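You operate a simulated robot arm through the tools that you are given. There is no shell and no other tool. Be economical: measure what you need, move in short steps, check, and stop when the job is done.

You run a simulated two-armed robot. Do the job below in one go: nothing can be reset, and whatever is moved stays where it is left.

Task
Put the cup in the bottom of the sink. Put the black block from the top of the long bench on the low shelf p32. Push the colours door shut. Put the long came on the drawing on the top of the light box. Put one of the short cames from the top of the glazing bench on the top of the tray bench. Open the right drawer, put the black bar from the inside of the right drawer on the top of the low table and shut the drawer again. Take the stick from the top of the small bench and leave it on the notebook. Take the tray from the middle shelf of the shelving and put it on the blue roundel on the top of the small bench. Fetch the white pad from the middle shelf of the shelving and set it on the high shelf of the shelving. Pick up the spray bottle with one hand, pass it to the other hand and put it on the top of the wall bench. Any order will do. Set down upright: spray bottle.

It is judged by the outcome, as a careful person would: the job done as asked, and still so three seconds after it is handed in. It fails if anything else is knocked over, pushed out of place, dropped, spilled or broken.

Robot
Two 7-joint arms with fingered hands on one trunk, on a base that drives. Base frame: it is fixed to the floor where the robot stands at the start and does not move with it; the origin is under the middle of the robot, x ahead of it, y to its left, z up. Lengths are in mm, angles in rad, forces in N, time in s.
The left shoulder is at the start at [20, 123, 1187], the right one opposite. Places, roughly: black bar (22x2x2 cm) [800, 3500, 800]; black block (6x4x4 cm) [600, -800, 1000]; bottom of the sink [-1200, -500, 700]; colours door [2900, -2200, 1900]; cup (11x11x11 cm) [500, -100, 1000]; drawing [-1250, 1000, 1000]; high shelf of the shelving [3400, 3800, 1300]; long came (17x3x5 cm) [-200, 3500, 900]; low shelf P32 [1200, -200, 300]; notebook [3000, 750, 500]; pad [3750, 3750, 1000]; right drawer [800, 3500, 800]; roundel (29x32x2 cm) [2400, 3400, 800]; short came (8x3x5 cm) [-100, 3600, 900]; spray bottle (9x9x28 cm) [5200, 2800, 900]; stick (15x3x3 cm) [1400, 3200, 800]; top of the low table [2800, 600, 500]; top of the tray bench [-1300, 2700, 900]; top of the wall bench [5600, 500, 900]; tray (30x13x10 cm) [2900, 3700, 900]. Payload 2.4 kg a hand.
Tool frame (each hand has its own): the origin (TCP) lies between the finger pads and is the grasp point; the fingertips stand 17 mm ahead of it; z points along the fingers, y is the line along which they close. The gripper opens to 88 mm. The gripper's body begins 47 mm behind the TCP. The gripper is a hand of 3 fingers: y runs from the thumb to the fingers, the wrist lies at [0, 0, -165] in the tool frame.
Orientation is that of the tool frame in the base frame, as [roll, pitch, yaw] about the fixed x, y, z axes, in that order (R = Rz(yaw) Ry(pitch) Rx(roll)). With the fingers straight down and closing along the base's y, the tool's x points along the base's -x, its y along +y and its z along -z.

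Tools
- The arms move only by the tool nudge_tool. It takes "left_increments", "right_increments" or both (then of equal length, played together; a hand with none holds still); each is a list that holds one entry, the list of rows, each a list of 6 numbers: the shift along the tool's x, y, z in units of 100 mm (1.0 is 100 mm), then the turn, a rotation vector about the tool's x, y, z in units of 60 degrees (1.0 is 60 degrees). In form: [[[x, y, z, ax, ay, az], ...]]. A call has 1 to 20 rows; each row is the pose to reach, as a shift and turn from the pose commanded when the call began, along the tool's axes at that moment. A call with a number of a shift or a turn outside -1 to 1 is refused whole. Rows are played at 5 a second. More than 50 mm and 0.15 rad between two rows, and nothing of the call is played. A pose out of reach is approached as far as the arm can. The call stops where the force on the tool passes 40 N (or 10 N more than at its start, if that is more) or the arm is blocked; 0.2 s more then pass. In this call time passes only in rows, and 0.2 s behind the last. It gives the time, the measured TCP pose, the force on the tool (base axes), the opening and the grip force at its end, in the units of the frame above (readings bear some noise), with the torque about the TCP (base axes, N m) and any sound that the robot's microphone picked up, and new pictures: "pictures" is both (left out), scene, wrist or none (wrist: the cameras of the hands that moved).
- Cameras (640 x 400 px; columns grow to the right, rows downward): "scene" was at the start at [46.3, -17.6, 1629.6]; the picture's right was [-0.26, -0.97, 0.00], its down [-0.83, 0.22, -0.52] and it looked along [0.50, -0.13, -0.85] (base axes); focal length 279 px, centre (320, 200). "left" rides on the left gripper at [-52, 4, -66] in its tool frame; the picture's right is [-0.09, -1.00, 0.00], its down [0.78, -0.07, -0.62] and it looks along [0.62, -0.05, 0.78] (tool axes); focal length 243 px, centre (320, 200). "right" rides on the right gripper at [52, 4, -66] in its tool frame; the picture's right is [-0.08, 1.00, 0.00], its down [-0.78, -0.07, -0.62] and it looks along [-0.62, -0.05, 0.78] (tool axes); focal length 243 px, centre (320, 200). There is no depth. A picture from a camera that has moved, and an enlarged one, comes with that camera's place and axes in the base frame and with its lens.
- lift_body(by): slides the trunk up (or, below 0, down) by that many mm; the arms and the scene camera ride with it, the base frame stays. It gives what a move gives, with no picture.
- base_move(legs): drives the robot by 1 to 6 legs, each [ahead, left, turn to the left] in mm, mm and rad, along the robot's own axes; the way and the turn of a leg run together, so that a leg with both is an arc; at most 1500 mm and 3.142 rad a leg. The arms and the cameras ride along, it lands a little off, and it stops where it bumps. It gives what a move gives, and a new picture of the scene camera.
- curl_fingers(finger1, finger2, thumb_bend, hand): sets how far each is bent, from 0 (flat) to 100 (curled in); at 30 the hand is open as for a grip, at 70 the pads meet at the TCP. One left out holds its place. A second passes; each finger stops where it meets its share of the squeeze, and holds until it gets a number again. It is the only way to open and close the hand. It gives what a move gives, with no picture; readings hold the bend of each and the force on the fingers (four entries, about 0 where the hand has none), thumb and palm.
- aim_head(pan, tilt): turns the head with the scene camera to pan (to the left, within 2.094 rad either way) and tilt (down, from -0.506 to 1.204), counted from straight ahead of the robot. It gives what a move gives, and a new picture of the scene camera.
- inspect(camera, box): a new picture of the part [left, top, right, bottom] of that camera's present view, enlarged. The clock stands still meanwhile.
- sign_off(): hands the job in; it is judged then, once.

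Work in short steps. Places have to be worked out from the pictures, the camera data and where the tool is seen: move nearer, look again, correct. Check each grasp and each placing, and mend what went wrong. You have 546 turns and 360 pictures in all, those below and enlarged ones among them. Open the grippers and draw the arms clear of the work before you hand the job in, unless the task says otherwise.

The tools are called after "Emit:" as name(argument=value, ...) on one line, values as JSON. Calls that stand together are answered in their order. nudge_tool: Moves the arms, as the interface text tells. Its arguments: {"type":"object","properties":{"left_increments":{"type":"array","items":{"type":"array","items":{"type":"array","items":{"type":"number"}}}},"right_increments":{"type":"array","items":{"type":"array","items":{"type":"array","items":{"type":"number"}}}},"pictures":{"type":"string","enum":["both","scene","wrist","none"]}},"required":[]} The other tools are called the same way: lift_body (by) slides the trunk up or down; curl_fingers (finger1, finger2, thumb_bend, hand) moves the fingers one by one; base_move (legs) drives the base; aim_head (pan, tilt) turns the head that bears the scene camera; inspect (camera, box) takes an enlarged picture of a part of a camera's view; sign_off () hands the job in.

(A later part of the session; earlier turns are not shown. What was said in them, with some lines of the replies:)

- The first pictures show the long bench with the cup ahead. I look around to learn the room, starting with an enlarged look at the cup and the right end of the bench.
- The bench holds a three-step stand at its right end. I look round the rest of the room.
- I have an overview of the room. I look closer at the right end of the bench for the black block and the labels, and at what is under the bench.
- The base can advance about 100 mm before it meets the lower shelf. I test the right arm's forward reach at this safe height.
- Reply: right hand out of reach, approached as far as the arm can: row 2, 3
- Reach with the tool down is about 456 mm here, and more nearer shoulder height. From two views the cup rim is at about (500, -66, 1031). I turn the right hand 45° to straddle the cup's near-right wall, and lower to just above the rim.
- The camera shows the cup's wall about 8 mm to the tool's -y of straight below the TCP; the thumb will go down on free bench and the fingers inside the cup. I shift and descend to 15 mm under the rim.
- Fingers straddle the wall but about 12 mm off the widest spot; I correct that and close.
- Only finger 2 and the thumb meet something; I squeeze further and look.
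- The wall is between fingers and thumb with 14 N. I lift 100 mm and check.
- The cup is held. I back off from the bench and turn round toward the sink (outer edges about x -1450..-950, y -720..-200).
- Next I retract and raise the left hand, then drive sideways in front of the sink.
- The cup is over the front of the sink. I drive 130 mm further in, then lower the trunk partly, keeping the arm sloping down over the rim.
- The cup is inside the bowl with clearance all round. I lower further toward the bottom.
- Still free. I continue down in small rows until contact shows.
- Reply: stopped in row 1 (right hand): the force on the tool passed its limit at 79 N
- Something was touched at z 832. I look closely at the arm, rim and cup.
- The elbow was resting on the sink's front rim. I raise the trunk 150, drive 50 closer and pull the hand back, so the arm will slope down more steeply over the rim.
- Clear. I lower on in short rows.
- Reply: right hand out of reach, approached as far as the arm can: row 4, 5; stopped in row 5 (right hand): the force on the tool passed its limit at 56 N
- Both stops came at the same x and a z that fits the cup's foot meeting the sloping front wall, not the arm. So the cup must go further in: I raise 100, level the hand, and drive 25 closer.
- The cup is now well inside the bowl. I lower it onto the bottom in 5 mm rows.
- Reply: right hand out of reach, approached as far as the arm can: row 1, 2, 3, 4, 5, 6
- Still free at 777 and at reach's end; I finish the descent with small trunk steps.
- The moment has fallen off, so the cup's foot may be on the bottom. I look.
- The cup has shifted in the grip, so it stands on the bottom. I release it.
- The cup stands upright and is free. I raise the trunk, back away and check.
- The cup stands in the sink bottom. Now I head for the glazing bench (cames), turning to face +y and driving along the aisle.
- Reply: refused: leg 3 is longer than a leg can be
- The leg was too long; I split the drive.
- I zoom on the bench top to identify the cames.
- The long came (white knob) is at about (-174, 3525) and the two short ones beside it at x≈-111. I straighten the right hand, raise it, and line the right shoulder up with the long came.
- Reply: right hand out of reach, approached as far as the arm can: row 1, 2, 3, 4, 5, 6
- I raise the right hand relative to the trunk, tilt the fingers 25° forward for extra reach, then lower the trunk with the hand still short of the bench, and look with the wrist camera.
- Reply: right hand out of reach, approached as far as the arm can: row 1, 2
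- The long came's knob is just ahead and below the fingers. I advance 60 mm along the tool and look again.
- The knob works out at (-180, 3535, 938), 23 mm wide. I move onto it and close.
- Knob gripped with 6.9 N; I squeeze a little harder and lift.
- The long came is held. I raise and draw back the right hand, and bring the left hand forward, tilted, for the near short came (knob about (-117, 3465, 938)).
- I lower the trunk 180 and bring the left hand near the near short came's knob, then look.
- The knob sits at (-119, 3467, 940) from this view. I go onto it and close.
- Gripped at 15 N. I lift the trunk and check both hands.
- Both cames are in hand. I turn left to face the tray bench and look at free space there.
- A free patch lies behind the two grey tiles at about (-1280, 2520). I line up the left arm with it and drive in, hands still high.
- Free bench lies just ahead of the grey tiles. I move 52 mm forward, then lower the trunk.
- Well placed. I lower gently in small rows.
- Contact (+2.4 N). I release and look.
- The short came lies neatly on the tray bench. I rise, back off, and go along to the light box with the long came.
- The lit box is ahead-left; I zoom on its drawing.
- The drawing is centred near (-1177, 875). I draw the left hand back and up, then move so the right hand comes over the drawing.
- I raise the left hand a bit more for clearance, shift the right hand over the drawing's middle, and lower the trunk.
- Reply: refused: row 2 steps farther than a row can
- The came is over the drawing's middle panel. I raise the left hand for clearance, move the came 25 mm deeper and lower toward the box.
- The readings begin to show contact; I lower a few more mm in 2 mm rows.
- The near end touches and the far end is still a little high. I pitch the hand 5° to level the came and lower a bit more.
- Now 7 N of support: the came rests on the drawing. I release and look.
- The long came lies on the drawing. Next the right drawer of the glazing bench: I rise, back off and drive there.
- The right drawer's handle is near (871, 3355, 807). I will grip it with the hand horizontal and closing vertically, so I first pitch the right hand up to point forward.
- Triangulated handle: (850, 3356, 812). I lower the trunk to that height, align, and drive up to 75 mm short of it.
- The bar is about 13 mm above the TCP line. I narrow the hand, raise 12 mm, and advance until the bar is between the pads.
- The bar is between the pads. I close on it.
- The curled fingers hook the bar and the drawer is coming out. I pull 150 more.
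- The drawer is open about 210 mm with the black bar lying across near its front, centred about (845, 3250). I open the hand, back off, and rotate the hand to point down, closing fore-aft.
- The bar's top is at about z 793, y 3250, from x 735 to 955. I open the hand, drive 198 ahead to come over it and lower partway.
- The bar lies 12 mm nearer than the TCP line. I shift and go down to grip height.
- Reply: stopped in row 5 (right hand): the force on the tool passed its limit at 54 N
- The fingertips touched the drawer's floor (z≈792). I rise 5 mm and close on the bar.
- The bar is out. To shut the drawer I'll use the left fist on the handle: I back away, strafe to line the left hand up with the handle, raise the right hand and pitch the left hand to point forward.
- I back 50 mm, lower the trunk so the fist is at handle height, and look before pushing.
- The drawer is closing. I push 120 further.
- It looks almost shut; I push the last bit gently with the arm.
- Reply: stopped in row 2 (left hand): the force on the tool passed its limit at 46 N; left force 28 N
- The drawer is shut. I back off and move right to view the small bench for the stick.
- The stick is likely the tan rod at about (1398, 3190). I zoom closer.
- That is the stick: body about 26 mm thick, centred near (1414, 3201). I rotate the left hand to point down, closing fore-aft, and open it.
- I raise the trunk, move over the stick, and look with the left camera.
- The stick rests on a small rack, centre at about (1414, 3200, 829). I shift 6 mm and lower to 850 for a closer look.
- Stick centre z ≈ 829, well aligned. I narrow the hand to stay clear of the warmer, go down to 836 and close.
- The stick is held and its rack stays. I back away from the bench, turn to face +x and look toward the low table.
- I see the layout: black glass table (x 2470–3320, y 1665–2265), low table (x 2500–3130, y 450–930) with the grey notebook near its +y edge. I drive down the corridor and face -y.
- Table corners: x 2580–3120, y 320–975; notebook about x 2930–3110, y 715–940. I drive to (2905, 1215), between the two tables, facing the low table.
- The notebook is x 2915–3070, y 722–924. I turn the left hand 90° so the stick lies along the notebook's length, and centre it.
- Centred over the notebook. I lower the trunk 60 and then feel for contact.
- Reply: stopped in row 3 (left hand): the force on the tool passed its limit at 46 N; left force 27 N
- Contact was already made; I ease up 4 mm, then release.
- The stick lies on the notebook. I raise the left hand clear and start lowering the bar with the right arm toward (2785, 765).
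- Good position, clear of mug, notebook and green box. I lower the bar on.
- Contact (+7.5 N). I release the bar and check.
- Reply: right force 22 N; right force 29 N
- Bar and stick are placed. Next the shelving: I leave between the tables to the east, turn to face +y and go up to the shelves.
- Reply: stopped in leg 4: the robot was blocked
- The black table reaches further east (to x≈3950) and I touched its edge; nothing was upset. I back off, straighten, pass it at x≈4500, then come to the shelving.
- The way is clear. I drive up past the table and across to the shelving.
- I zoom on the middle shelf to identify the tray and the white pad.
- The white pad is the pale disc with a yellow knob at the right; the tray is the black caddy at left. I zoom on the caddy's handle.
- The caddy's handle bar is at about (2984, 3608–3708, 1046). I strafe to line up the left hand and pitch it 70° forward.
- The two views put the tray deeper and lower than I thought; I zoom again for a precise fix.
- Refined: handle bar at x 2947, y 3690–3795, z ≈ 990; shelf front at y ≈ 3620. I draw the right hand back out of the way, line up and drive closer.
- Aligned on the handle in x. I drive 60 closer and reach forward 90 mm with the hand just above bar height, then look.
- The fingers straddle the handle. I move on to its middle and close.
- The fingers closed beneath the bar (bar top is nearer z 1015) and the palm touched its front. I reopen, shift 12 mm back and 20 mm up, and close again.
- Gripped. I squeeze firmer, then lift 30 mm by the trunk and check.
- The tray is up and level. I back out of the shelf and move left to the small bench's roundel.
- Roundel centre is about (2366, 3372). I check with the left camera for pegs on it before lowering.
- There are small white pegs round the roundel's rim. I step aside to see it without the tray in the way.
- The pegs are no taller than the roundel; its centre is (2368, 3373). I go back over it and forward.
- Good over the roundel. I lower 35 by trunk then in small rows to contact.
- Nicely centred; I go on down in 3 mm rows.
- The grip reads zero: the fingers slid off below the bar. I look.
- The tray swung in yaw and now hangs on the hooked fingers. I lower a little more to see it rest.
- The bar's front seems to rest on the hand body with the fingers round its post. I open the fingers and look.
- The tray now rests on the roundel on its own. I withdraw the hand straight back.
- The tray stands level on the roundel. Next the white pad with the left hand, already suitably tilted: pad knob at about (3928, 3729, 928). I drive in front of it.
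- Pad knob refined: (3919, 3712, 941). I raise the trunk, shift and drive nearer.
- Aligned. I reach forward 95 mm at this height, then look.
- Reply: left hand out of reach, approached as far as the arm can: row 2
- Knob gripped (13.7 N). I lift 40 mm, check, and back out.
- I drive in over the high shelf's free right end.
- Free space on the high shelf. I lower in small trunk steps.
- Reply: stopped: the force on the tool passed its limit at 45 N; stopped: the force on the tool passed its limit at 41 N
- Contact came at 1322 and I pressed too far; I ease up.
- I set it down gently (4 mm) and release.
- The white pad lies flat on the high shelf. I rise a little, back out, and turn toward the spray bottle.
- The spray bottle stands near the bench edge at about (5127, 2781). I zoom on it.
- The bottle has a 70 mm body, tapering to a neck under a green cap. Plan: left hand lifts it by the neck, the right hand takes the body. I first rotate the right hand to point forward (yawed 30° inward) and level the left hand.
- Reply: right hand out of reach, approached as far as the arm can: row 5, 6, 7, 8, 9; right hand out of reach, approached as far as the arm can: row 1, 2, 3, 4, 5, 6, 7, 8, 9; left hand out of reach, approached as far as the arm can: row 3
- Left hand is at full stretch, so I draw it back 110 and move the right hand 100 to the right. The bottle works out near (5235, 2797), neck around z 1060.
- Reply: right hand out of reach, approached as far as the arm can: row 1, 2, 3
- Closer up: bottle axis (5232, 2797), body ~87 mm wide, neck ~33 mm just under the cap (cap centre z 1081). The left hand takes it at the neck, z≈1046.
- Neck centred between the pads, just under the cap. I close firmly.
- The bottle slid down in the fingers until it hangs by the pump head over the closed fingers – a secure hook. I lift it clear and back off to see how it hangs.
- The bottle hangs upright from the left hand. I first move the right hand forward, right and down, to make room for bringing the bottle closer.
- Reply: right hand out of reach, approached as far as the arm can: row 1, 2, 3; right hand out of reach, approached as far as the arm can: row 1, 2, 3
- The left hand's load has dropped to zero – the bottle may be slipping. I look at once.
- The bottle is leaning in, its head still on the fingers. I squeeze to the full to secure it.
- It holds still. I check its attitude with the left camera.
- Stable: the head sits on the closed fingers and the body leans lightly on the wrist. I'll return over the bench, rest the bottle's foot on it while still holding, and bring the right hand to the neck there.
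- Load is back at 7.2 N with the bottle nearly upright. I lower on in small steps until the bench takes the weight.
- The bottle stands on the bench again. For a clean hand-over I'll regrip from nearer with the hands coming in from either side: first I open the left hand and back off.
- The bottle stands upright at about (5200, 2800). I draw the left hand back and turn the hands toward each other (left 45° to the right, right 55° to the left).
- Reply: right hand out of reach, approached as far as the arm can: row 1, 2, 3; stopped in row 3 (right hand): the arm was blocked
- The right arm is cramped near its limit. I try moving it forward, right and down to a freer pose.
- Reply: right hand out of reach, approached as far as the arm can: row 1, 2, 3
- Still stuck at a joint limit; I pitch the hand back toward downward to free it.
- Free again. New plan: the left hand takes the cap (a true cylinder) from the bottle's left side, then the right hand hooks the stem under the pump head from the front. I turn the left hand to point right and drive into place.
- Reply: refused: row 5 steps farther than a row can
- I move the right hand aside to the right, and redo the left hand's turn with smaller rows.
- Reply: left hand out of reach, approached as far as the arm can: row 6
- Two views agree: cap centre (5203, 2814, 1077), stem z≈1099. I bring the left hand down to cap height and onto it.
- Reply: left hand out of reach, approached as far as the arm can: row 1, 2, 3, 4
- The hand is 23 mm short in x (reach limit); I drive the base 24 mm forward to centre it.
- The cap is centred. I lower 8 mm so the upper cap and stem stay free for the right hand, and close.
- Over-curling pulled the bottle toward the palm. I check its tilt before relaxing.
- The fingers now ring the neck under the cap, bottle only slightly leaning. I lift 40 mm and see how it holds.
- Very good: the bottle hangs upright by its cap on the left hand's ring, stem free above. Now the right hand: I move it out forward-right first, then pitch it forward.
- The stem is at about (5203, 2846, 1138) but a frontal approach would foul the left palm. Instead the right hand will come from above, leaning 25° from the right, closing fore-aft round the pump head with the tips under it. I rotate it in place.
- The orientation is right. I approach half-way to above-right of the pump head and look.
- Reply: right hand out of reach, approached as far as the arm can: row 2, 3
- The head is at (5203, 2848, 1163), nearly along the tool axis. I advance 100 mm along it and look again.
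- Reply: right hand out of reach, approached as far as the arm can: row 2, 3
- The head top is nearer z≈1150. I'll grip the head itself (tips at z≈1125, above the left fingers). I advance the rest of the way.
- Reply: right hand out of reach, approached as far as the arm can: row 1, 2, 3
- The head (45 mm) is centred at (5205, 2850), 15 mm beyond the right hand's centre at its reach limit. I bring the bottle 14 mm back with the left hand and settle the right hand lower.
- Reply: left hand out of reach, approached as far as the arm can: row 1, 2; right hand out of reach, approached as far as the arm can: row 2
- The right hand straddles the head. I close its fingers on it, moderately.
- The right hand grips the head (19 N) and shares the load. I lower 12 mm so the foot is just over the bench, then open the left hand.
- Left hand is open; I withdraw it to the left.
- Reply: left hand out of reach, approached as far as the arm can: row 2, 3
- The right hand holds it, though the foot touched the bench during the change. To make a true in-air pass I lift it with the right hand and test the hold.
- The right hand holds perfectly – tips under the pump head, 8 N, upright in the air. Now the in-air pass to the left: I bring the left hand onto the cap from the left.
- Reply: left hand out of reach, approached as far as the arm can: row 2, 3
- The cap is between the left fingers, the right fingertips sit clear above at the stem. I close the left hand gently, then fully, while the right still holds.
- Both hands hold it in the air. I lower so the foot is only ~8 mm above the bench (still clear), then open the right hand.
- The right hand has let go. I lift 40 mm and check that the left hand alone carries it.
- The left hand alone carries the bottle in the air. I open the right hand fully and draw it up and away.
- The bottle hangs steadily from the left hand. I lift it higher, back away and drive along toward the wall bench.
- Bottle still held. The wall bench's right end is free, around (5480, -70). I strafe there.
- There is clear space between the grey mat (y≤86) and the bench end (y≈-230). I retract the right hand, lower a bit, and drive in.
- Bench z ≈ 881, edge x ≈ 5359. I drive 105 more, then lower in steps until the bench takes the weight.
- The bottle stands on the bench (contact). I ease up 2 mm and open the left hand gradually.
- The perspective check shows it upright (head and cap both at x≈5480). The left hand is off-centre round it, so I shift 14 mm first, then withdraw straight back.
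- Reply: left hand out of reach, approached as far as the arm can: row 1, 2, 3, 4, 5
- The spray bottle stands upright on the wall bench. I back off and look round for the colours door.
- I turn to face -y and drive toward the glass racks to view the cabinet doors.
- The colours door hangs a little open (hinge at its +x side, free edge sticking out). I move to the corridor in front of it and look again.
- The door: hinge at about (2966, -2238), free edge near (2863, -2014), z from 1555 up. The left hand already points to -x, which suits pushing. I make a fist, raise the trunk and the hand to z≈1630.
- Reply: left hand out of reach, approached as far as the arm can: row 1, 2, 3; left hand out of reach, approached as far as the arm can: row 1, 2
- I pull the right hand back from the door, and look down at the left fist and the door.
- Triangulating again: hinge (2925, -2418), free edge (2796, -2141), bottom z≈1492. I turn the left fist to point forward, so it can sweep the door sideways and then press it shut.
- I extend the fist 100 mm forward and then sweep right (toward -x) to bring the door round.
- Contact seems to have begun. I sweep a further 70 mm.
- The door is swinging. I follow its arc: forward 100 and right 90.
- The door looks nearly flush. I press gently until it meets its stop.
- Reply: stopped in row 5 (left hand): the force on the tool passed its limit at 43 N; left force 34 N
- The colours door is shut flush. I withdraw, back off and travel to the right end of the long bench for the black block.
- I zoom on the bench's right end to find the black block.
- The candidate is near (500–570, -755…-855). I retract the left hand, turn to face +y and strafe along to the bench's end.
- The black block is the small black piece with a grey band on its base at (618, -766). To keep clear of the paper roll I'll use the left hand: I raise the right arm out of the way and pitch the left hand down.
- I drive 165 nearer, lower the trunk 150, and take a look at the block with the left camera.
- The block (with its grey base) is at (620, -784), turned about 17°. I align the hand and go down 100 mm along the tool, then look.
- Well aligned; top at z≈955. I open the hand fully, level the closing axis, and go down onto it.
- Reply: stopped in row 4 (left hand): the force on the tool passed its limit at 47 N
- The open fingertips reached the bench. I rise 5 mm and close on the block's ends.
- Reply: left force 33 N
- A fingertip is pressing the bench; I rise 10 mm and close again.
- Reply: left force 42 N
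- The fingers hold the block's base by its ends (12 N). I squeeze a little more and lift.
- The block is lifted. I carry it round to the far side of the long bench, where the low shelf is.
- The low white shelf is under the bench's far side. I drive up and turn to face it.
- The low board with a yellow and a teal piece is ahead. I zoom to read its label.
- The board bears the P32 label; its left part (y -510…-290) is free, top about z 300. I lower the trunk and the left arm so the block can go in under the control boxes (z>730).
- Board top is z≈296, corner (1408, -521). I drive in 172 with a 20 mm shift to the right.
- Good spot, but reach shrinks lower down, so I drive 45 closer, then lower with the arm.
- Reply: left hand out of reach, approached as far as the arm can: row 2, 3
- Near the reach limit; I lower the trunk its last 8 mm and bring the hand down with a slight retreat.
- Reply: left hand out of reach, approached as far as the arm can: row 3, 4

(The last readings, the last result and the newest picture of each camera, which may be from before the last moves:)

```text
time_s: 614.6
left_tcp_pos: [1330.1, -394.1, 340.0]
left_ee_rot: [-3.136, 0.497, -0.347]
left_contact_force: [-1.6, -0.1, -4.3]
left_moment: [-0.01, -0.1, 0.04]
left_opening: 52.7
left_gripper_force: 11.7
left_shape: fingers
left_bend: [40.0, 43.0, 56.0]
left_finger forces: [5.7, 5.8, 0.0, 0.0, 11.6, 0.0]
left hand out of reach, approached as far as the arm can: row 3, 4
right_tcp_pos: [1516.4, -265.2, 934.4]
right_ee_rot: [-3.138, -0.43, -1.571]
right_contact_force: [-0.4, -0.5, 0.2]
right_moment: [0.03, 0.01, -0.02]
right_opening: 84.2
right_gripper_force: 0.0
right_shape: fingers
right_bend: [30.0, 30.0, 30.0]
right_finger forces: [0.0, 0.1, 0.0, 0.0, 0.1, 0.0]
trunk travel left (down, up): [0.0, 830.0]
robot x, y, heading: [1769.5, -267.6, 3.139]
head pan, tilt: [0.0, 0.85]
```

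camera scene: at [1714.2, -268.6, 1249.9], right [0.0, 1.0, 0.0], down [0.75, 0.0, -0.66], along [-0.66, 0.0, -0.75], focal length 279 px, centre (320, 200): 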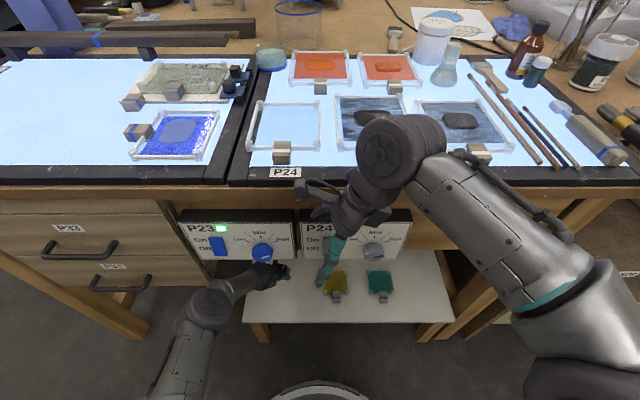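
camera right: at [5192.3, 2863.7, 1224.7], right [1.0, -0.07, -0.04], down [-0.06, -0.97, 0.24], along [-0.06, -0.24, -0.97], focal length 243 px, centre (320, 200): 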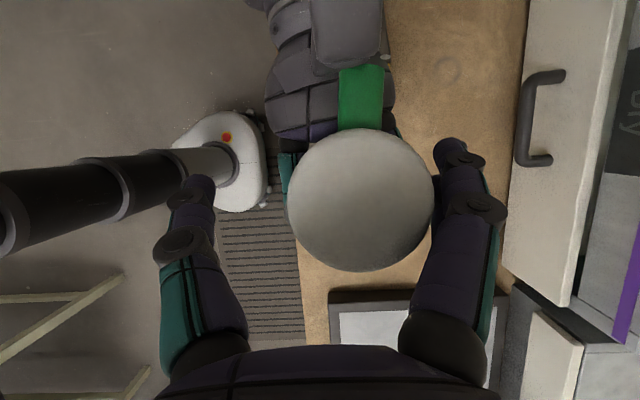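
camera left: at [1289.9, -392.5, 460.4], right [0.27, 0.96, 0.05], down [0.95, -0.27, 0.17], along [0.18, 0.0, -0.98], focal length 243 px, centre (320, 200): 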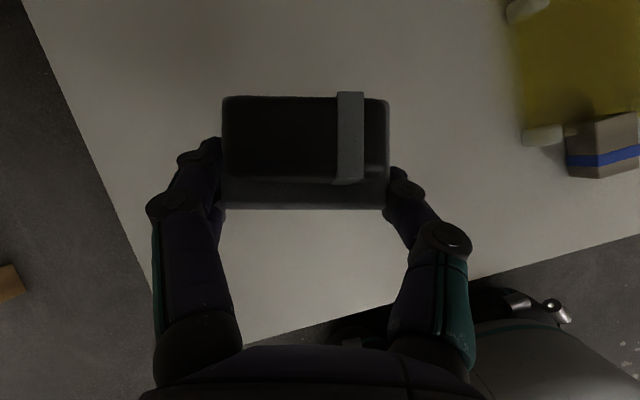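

No contact yet; I drive 25 nearer for reach and go down in small rows.

Emit:
base_move(legs=[[28, 0, 0]])

Emit:
nudge_tool(left_increments=[[[0.06, -0.01, 0.02, 0, 0, 0], [0.1, -0.02, 0.03, 0, 0, 0], [0.14, -0.03, 0.045, 0, 0, 0], [0.18, -0.035, 0.06, 0, 0, 0]]], pictures="none")

```text
time_s: 615.4
left_tcp_pos: [1300.9, -395.3, 339.7]
left_ee_rot: [-3.136, 0.499, -0.345]
left_contact_force: [-1.3, 0.0, -4.2]
left_moment: [-0.03, -0.11, 0.01]
left_opening: 52.7
left_gripper_force: 11.1
left_shape: fingers
left_bend: [40.0, 43.0, 56.0]
left_finger forces: [5.8, 5.8, 0.1, 0.0, 11.6, 0.0]
right_tcp_pos: [1486.6, -264.0, 933.7]
right_ee_rot: [-3.138, -0.432, -1.572]
right_contact_force: [0.2, -0.4, 0.3]
right_moment: [-0.01, -0.03, 0.03]
right_opening: 84.2
right_gripper_force: 0.0
right_shape: fingers
right_bend: [30.0, 30.0, 30.0]
right_finger forces: [0.1, 0.1, 0.1, 0.0, 0.0, 0.1]
trunk travel left (down, up): [0.0, 830.0]
robot x, y, heading: [1749.4, -268.3, 3.137]
head pan, tilt: [0.0, 0.85]
camera scene: at [1685.9, -268.5, 1242.3], right [0.0, 1.0, 0.0], down [0.75, 0.0, -0.66], along [-0.66, 0.0, -0.75], focal length 279 px, centre (320, 200)
```

scene: 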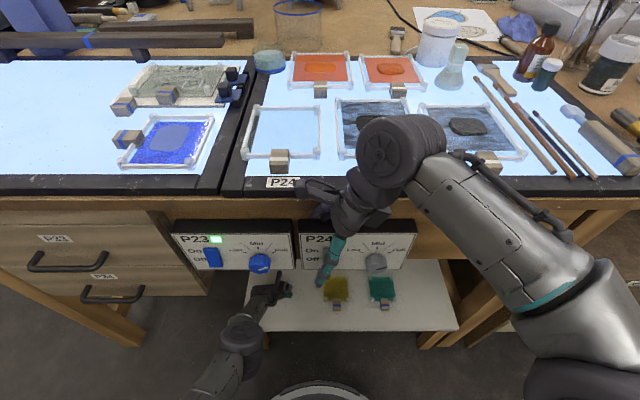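

```text
time_s: 616.4
left_tcp_pos: [1314.9, -396.9, 325.2]
left_ee_rot: [-3.135, 0.498, -0.347]
left_contact_force: [0.2, -0.1, -3.9]
left_moment: [0.02, -0.07, -0.03]
left_opening: 52.7
left_gripper_force: 11.1
left_shape: fingers
left_bend: [40.0, 43.0, 56.0]
left_finger forces: [5.8, 5.8, 0.0, 0.1, 11.5, 0.0]
right_tcp_pos: [1487.4, -265.3, 933.4]
right_ee_rot: [-3.137, -0.433, -1.569]
right_contact_force: [0.5, 0.8, 0.1]
right_moment: [0.01, 0.02, -0.02]
right_opening: 84.3
right_gripper_force: 0.1
right_shape: fingers
right_bend: [30.0, 30.0, 30.0]
right_finger forces: [0.0, 0.1, 0.0, 0.0, 0.0, 0.0]
trunk travel left (down, up): [0.0, 830.0]
robot x, y, heading: [1743.4, -268.0, 3.141]
head pan, tilt: [0.0, 0.85]
```

Emit:
nudge_tool(left_increments=[[[0.05, -0.01, 0.02, 0, 0, 0], [0.09, -0.02, 0.035, 0, 0, 0], [0.13, -0.025, 0.05, 0, 0, 0], [0.17, -0.03, 0.065, 0, 0, 0]]], pictures="wrist")

```text
time_s: 617.3
left_tcp_pos: [1317.6, -395.5, 321.0]
left_ee_rot: [3.135, 0.516, -0.356]
left_contact_force: [5.0, -0.6, 19.7]
left_moment: [-0.95, 0.25, 0.18]
left_opening: 52.8
left_gripper_force: 20.6
left_shape: fingers
left_bend: [40.0, 49.0, 57.0]
left_finger forces: [6.8, 26.1, 0.0, 0.1, 8.8, 0.0]
right_tcp_pos: [1489.0, -264.1, 934.3]
right_ee_rot: [3.141, -0.43, -1.573]
right_contact_force: [0.2, -0.1, -0.2]
right_moment: [0.0, -0.01, 0.0]
right_opening: 83.9
right_gripper_force: 0.1
right_shape: fingers
right_bend: [30.0, 30.0, 30.0]
right_finger forces: [0.1, 0.0, 0.0, 0.0, 0.0, 0.0]
trunk travel left (down, up): [0.0, 830.0]
robot x, y, heading: [1743.8, -266.1, 3.14]
head pan, tilt: [0.0, 0.85]
stopped in row 4 (left hand): the force on the tool passed its limit at 45 N (the readings are from after the stop); the commanded pose is now the measured one
camera left: at [1305.0, -393.7, 404.0], right [0.28, 0.96, 0.04], down [0.95, -0.28, 0.16], along [0.16, -0.01, -0.99], focal length 243 px, centre (320, 200)
```

left: 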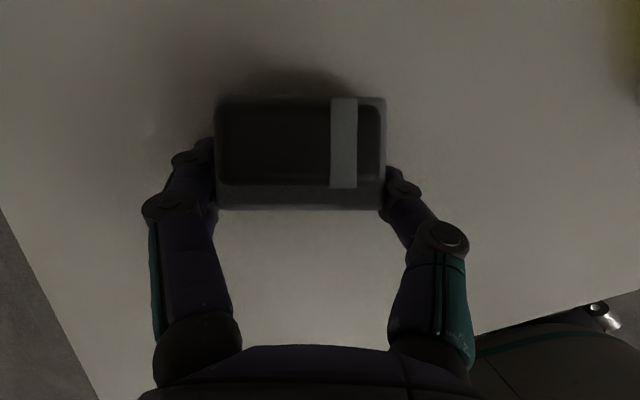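

Contact. I ease up 4 mm, then open part-way.

Emit:
nudge_tool(left_increments=[[[-0.019, 0, -0.035, 0, 0, 0]]], pictures="none")

Emit:
curl_fingers(hand="left", finger1=36, finger2=36, thumb_bend=44)

Emit:
inspect(camera="left", box=[0, 0, 640, 400])

```text
time_s: 617.7
left_tcp_pos: [1318.7, -394.5, 321.8]
left_ee_rot: [3.14, 0.508, -0.353]
left_contact_force: [-0.6, -2.3, 0.6]
left_moment: [-0.24, 0.05, -0.03]
left_opening: 52.7
left_gripper_force: 11.6
left_shape: fingers
left_bend: [40.0, 44.0, 57.0]
left_finger forces: [6.2, 7.8, 0.0, 0.1, 9.6, 0.0]
right_tcp_pos: [1487.9, -264.0, 933.1]
right_ee_rot: [-3.141, -0.431, -1.573]
right_contact_force: [-0.4, -0.1, -0.1]
right_moment: [0.01, 0.02, 0.02]
right_opening: 83.9
right_gripper_force: 0.0
right_shape: fingers
right_bend: [30.0, 30.0, 30.0]
right_finger forces: [0.0, 0.1, 0.0, 0.1, 0.0, 0.0]
trunk travel left (down, up): [0.0, 830.0]
robot x, y, heading: [1747.0, -271.7, 3.14]
head pan, tilt: [0.0, 0.85]
```

```text
time_s: 618.7
left_tcp_pos: [1317.2, -394.2, 322.4]
left_ee_rot: [3.139, 0.51, -0.355]
left_contact_force: [0.4, -0.3, 0.6]
left_moment: [-0.01, -0.02, 0.01]
left_opening: 62.5
left_gripper_force: 0.1
left_shape: fingers
left_bend: [36.0, 36.0, 44.0]
left_finger forces: [0.0, 0.0, 0.0, 0.0, 0.0, 0.0]
right_tcp_pos: [1488.2, -263.0, 934.1]
right_ee_rot: [-3.14, -0.431, -1.572]
right_contact_force: [0.0, -0.3, -0.7]
right_moment: [-0.02, 0.02, -0.01]
right_opening: 84.1
right_gripper_force: 0.1
right_shape: fingers
right_bend: [30.0, 30.0, 30.0]
right_finger forces: [0.0, 0.0, 0.0, 0.1, 0.0, 0.1]
trunk travel left (down, up): [0.0, 830.0]
robot x, y, heading: [1745.6, -271.9, 3.135]
head pan, tilt: [0.0, 0.85]
```

```text
1.00 times, centred on (320, 200) of left (not enlarged: the box is as wide or as high as the picture)
camera zoom: at [1304.4, -393.7, 405.3], right [0.28, 0.96, 0.04], down [0.95, -0.28, 0.16], along [0.17, -0.01, -0.99], focal length 243 px, centre (320, 200)
```

zoom: 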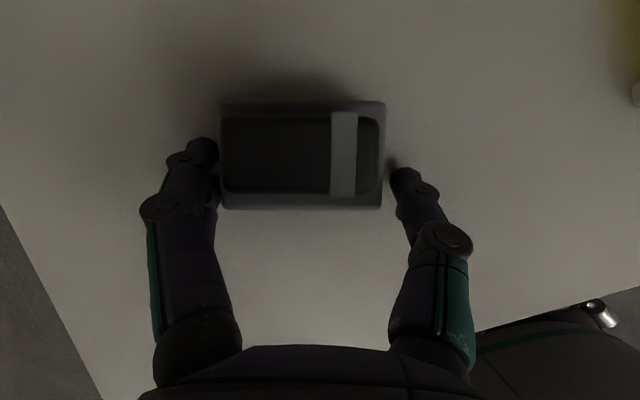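

Released; the block sits flat on P32. I raise the hand straight up and back out.

Emit:
nudge_tool(left_increments=[[[-0.1, 0, -0.18, 0, 0, 0], [-0.25, 0, -0.45, 0, 0, 0], [-0.43, 0, -0.79, 0, 0, 0]]], pictures="none")

Emit:
base_move(legs=[[-300, 0, 0]])

Emit:
lift_body(by=350)

Emit:
inspect(camera="scene", box=[200, 180, 440, 330])

```text
time_s: 619.5
left_tcp_pos: [1277.1, -386.0, 381.0]
left_ee_rot: [-3.138, 0.471, -0.382]
left_contact_force: [-0.3, -0.2, -0.1]
left_moment: [-0.01, 0.01, -0.03]
left_opening: 62.8
left_gripper_force: 0.0
left_shape: fingers
left_bend: [36.0, 36.0, 44.0]
left_finger forces: [0.0, 0.0, 0.1, 0.1, 0.1, 0.1]
left hand out of reach, approached as far as the arm can: row 1, 2, 3
right_tcp_pos: [1487.0, -264.5, 934.8]
right_ee_rot: [-3.14, -0.433, -1.572]
right_contact_force: [0.4, -0.2, 0.3]
right_moment: [0.0, -0.01, -0.01]
right_opening: 84.2
right_gripper_force: 0.0
right_shape: fingers
right_bend: [30.0, 30.0, 30.0]
right_finger forces: [0.0, 0.0, 0.0, 0.1, 0.0, 0.0]
trunk travel left (down, up): [0.0, 830.0]
robot x, y, heading: [1746.2, -268.1, 3.141]
head pan, tilt: [0.0, 0.85]
```

```text
time_s: 621.5
left_tcp_pos: [1579.7, -387.7, 381.3]
left_ee_rot: [-3.134, 0.475, -0.378]
left_contact_force: [-1.0, 0.6, -0.8]
left_moment: [-0.01, -0.01, 0.01]
left_opening: 62.4
left_gripper_force: 0.1
left_shape: fingers
left_bend: [36.0, 36.0, 44.0]
left_finger forces: [0.0, 0.0, 0.0, 0.1, 0.0, 0.0]
right_tcp_pos: [1788.5, -265.8, 933.5]
right_ee_rot: [-3.139, -0.431, -1.57]
right_contact_force: [0.4, 0.2, 0.2]
right_moment: [0.01, -0.01, 0.01]
right_opening: 84.2
right_gripper_force: 0.0
right_shape: fingers
right_bend: [30.0, 30.0, 30.0]
right_finger forces: [0.0, 0.0, 0.0, 0.1, 0.0, 0.0]
trunk travel left (down, up): [0.0, 830.0]
robot x, y, heading: [2046.7, -270.2, 3.14]
head pan, tilt: [0.0, 0.85]
camera scene: at [1987.5, -268.9, 1242.3], right [0.0, 1.0, 0.0], down [0.75, 0.0, -0.66], along [-0.66, 0.0, -0.75], focal length 279 px, centre (320, 200)
```

scene: 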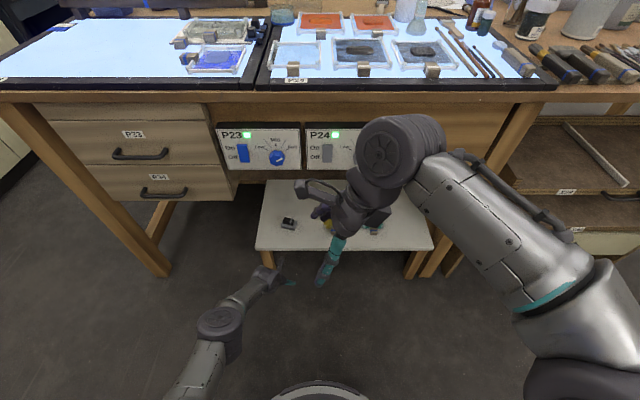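

```text
time_s: 624.9
left_tcp_pos: [1578.1, -388.1, 730.3]
left_ee_rot: [-3.136, 0.474, -0.381]
left_contact_force: [0.2, -0.8, -0.2]
left_moment: [0.0, 0.02, -0.02]
left_opening: 62.5
left_gripper_force: 0.1
left_shape: fingers
left_bend: [36.0, 36.0, 44.0]
left_finger forces: [0.0, 0.0, 0.1, 0.0, 0.1, 0.1]
right_tcp_pos: [1788.6, -264.4, 1283.5]
right_ee_rot: [-3.139, -0.432, -1.569]
right_contact_force: [-0.6, -0.6, -0.4]
right_moment: [-0.03, -0.01, 0.0]
right_opening: 84.2
right_gripper_force: 0.1
right_shape: fingers
right_bend: [30.0, 30.0, 30.0]
right_finger forces: [0.0, 0.0, 0.0, 0.1, 0.0, 0.1]
trunk travel left (down, up): [-350.0, 480.0]
robot x, y, heading: [2047.8, -267.6, 3.137]
head pan, tilt: [0.0, 0.85]
```

```text
2.67 times, centred on (320, 255) of scene
camera zoom: at [1987.5, -268.9, 1592.3], right [0.0, 1.0, 0.0], down [0.75, 0.0, -0.66], along [-0.66, 0.0, -0.75], focal length 744 px, centre (320, 53)
```

zoom: 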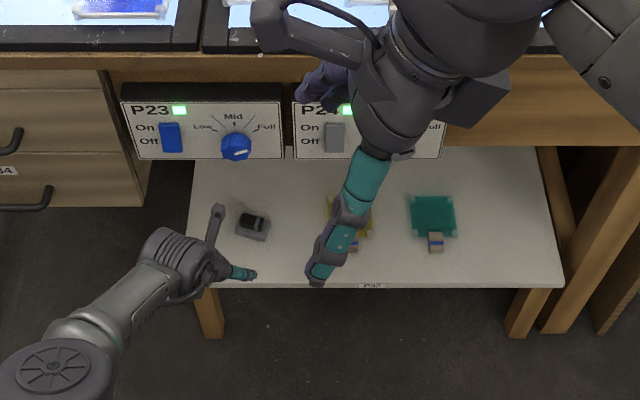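

All ten placings are done. I take one look back at the low table as a check before handing in.

Emit:
aim_head(pan=-2.09, tilt=0.55)

Emit:
inspect(camera="scene", box=[260, 60, 580, 260])

```text
time_s: 626.9
left_tcp_pos: [1579.1, -387.5, 732.7]
left_ee_rot: [-3.134, 0.475, -0.379]
left_contact_force: [-0.6, -0.4, 0.2]
left_moment: [0.0, -0.01, 0.03]
left_opening: 62.8
left_gripper_force: 0.1
left_shape: fingers
left_bend: [36.0, 36.0, 44.0]
left_finger forces: [0.0, 0.1, 0.1, 0.1, 0.0, 0.1]
right_tcp_pos: [1788.8, -266.4, 1283.7]
right_ee_rot: [-3.137, -0.432, -1.568]
right_contact_force: [0.1, 0.6, 0.5]
right_moment: [-0.03, 0.01, -0.03]
right_opening: 84.2
right_gripper_force: 0.0
right_shape: fingers
right_bend: [30.0, 30.0, 30.0]
right_finger forces: [0.0, 0.0, 0.0, 0.0, 0.0, 0.0]
trunk travel left (down, up): [-350.0, 480.0]
robot x, y, heading: [2045.6, -269.2, 3.141]
head pan, tilt: [-2.089, 0.55]
camera scene: at [2110.1, -190.9, 1617.8], right [0.87, -0.5, 0.0], down [-0.26, -0.45, -0.85], along [0.42, 0.74, -0.52], focal length 279 px, centre (320, 200)
```

scene: 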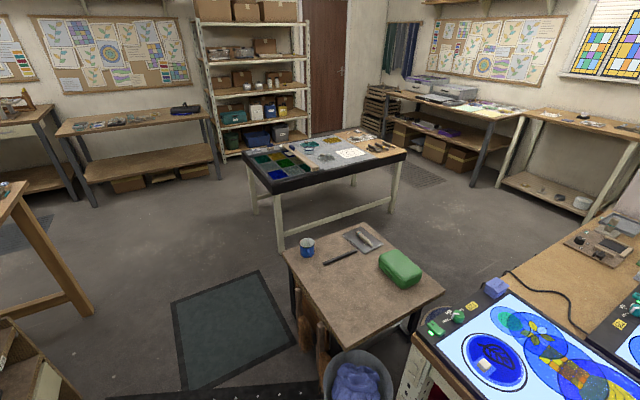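

```text
2.00 times, centred on (420, 160) of scene
camera zoom: at [2110.1, -190.9, 1617.8], right [0.87, -0.5, 0.0], down [-0.26, -0.45, -0.85], along [0.42, 0.74, -0.52], focal length 558 px, centre (120, 280)
```

zoom: 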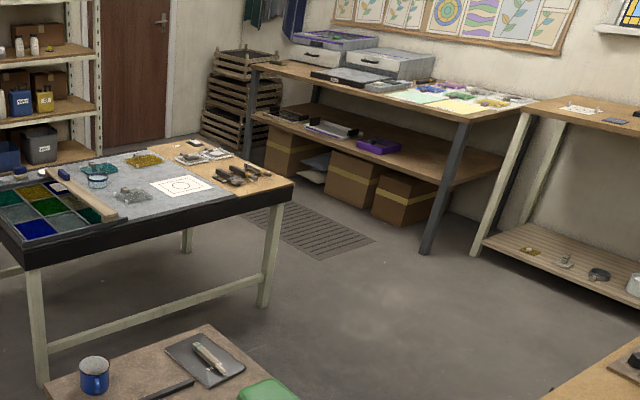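

Stick, bar, tray and tables all look right, and both hands are open and clear. I hand the job in.

Emit:
sign_off()

```text
The job is handed in.
```

All ten placings are done and the job is handed in; both hands are open and clear of the work.

- **Spray bottle:** it was on and off its starting bench several times. It slid down in the left hand on the first lift, so I set it back and regripped. One hand-over was made with its foot touching the bench. I then lifted it with the right hand, passed it to the left in the air, and the left hand set it upright on the wall bench.
- **Tray:** it rests level on the roundel, but turned about 20 degrees and roughly 65 mm off centre.
- **Black glass table:** the base touched its edge once while driving past. Nothing looked out of place when I checked afterwards.
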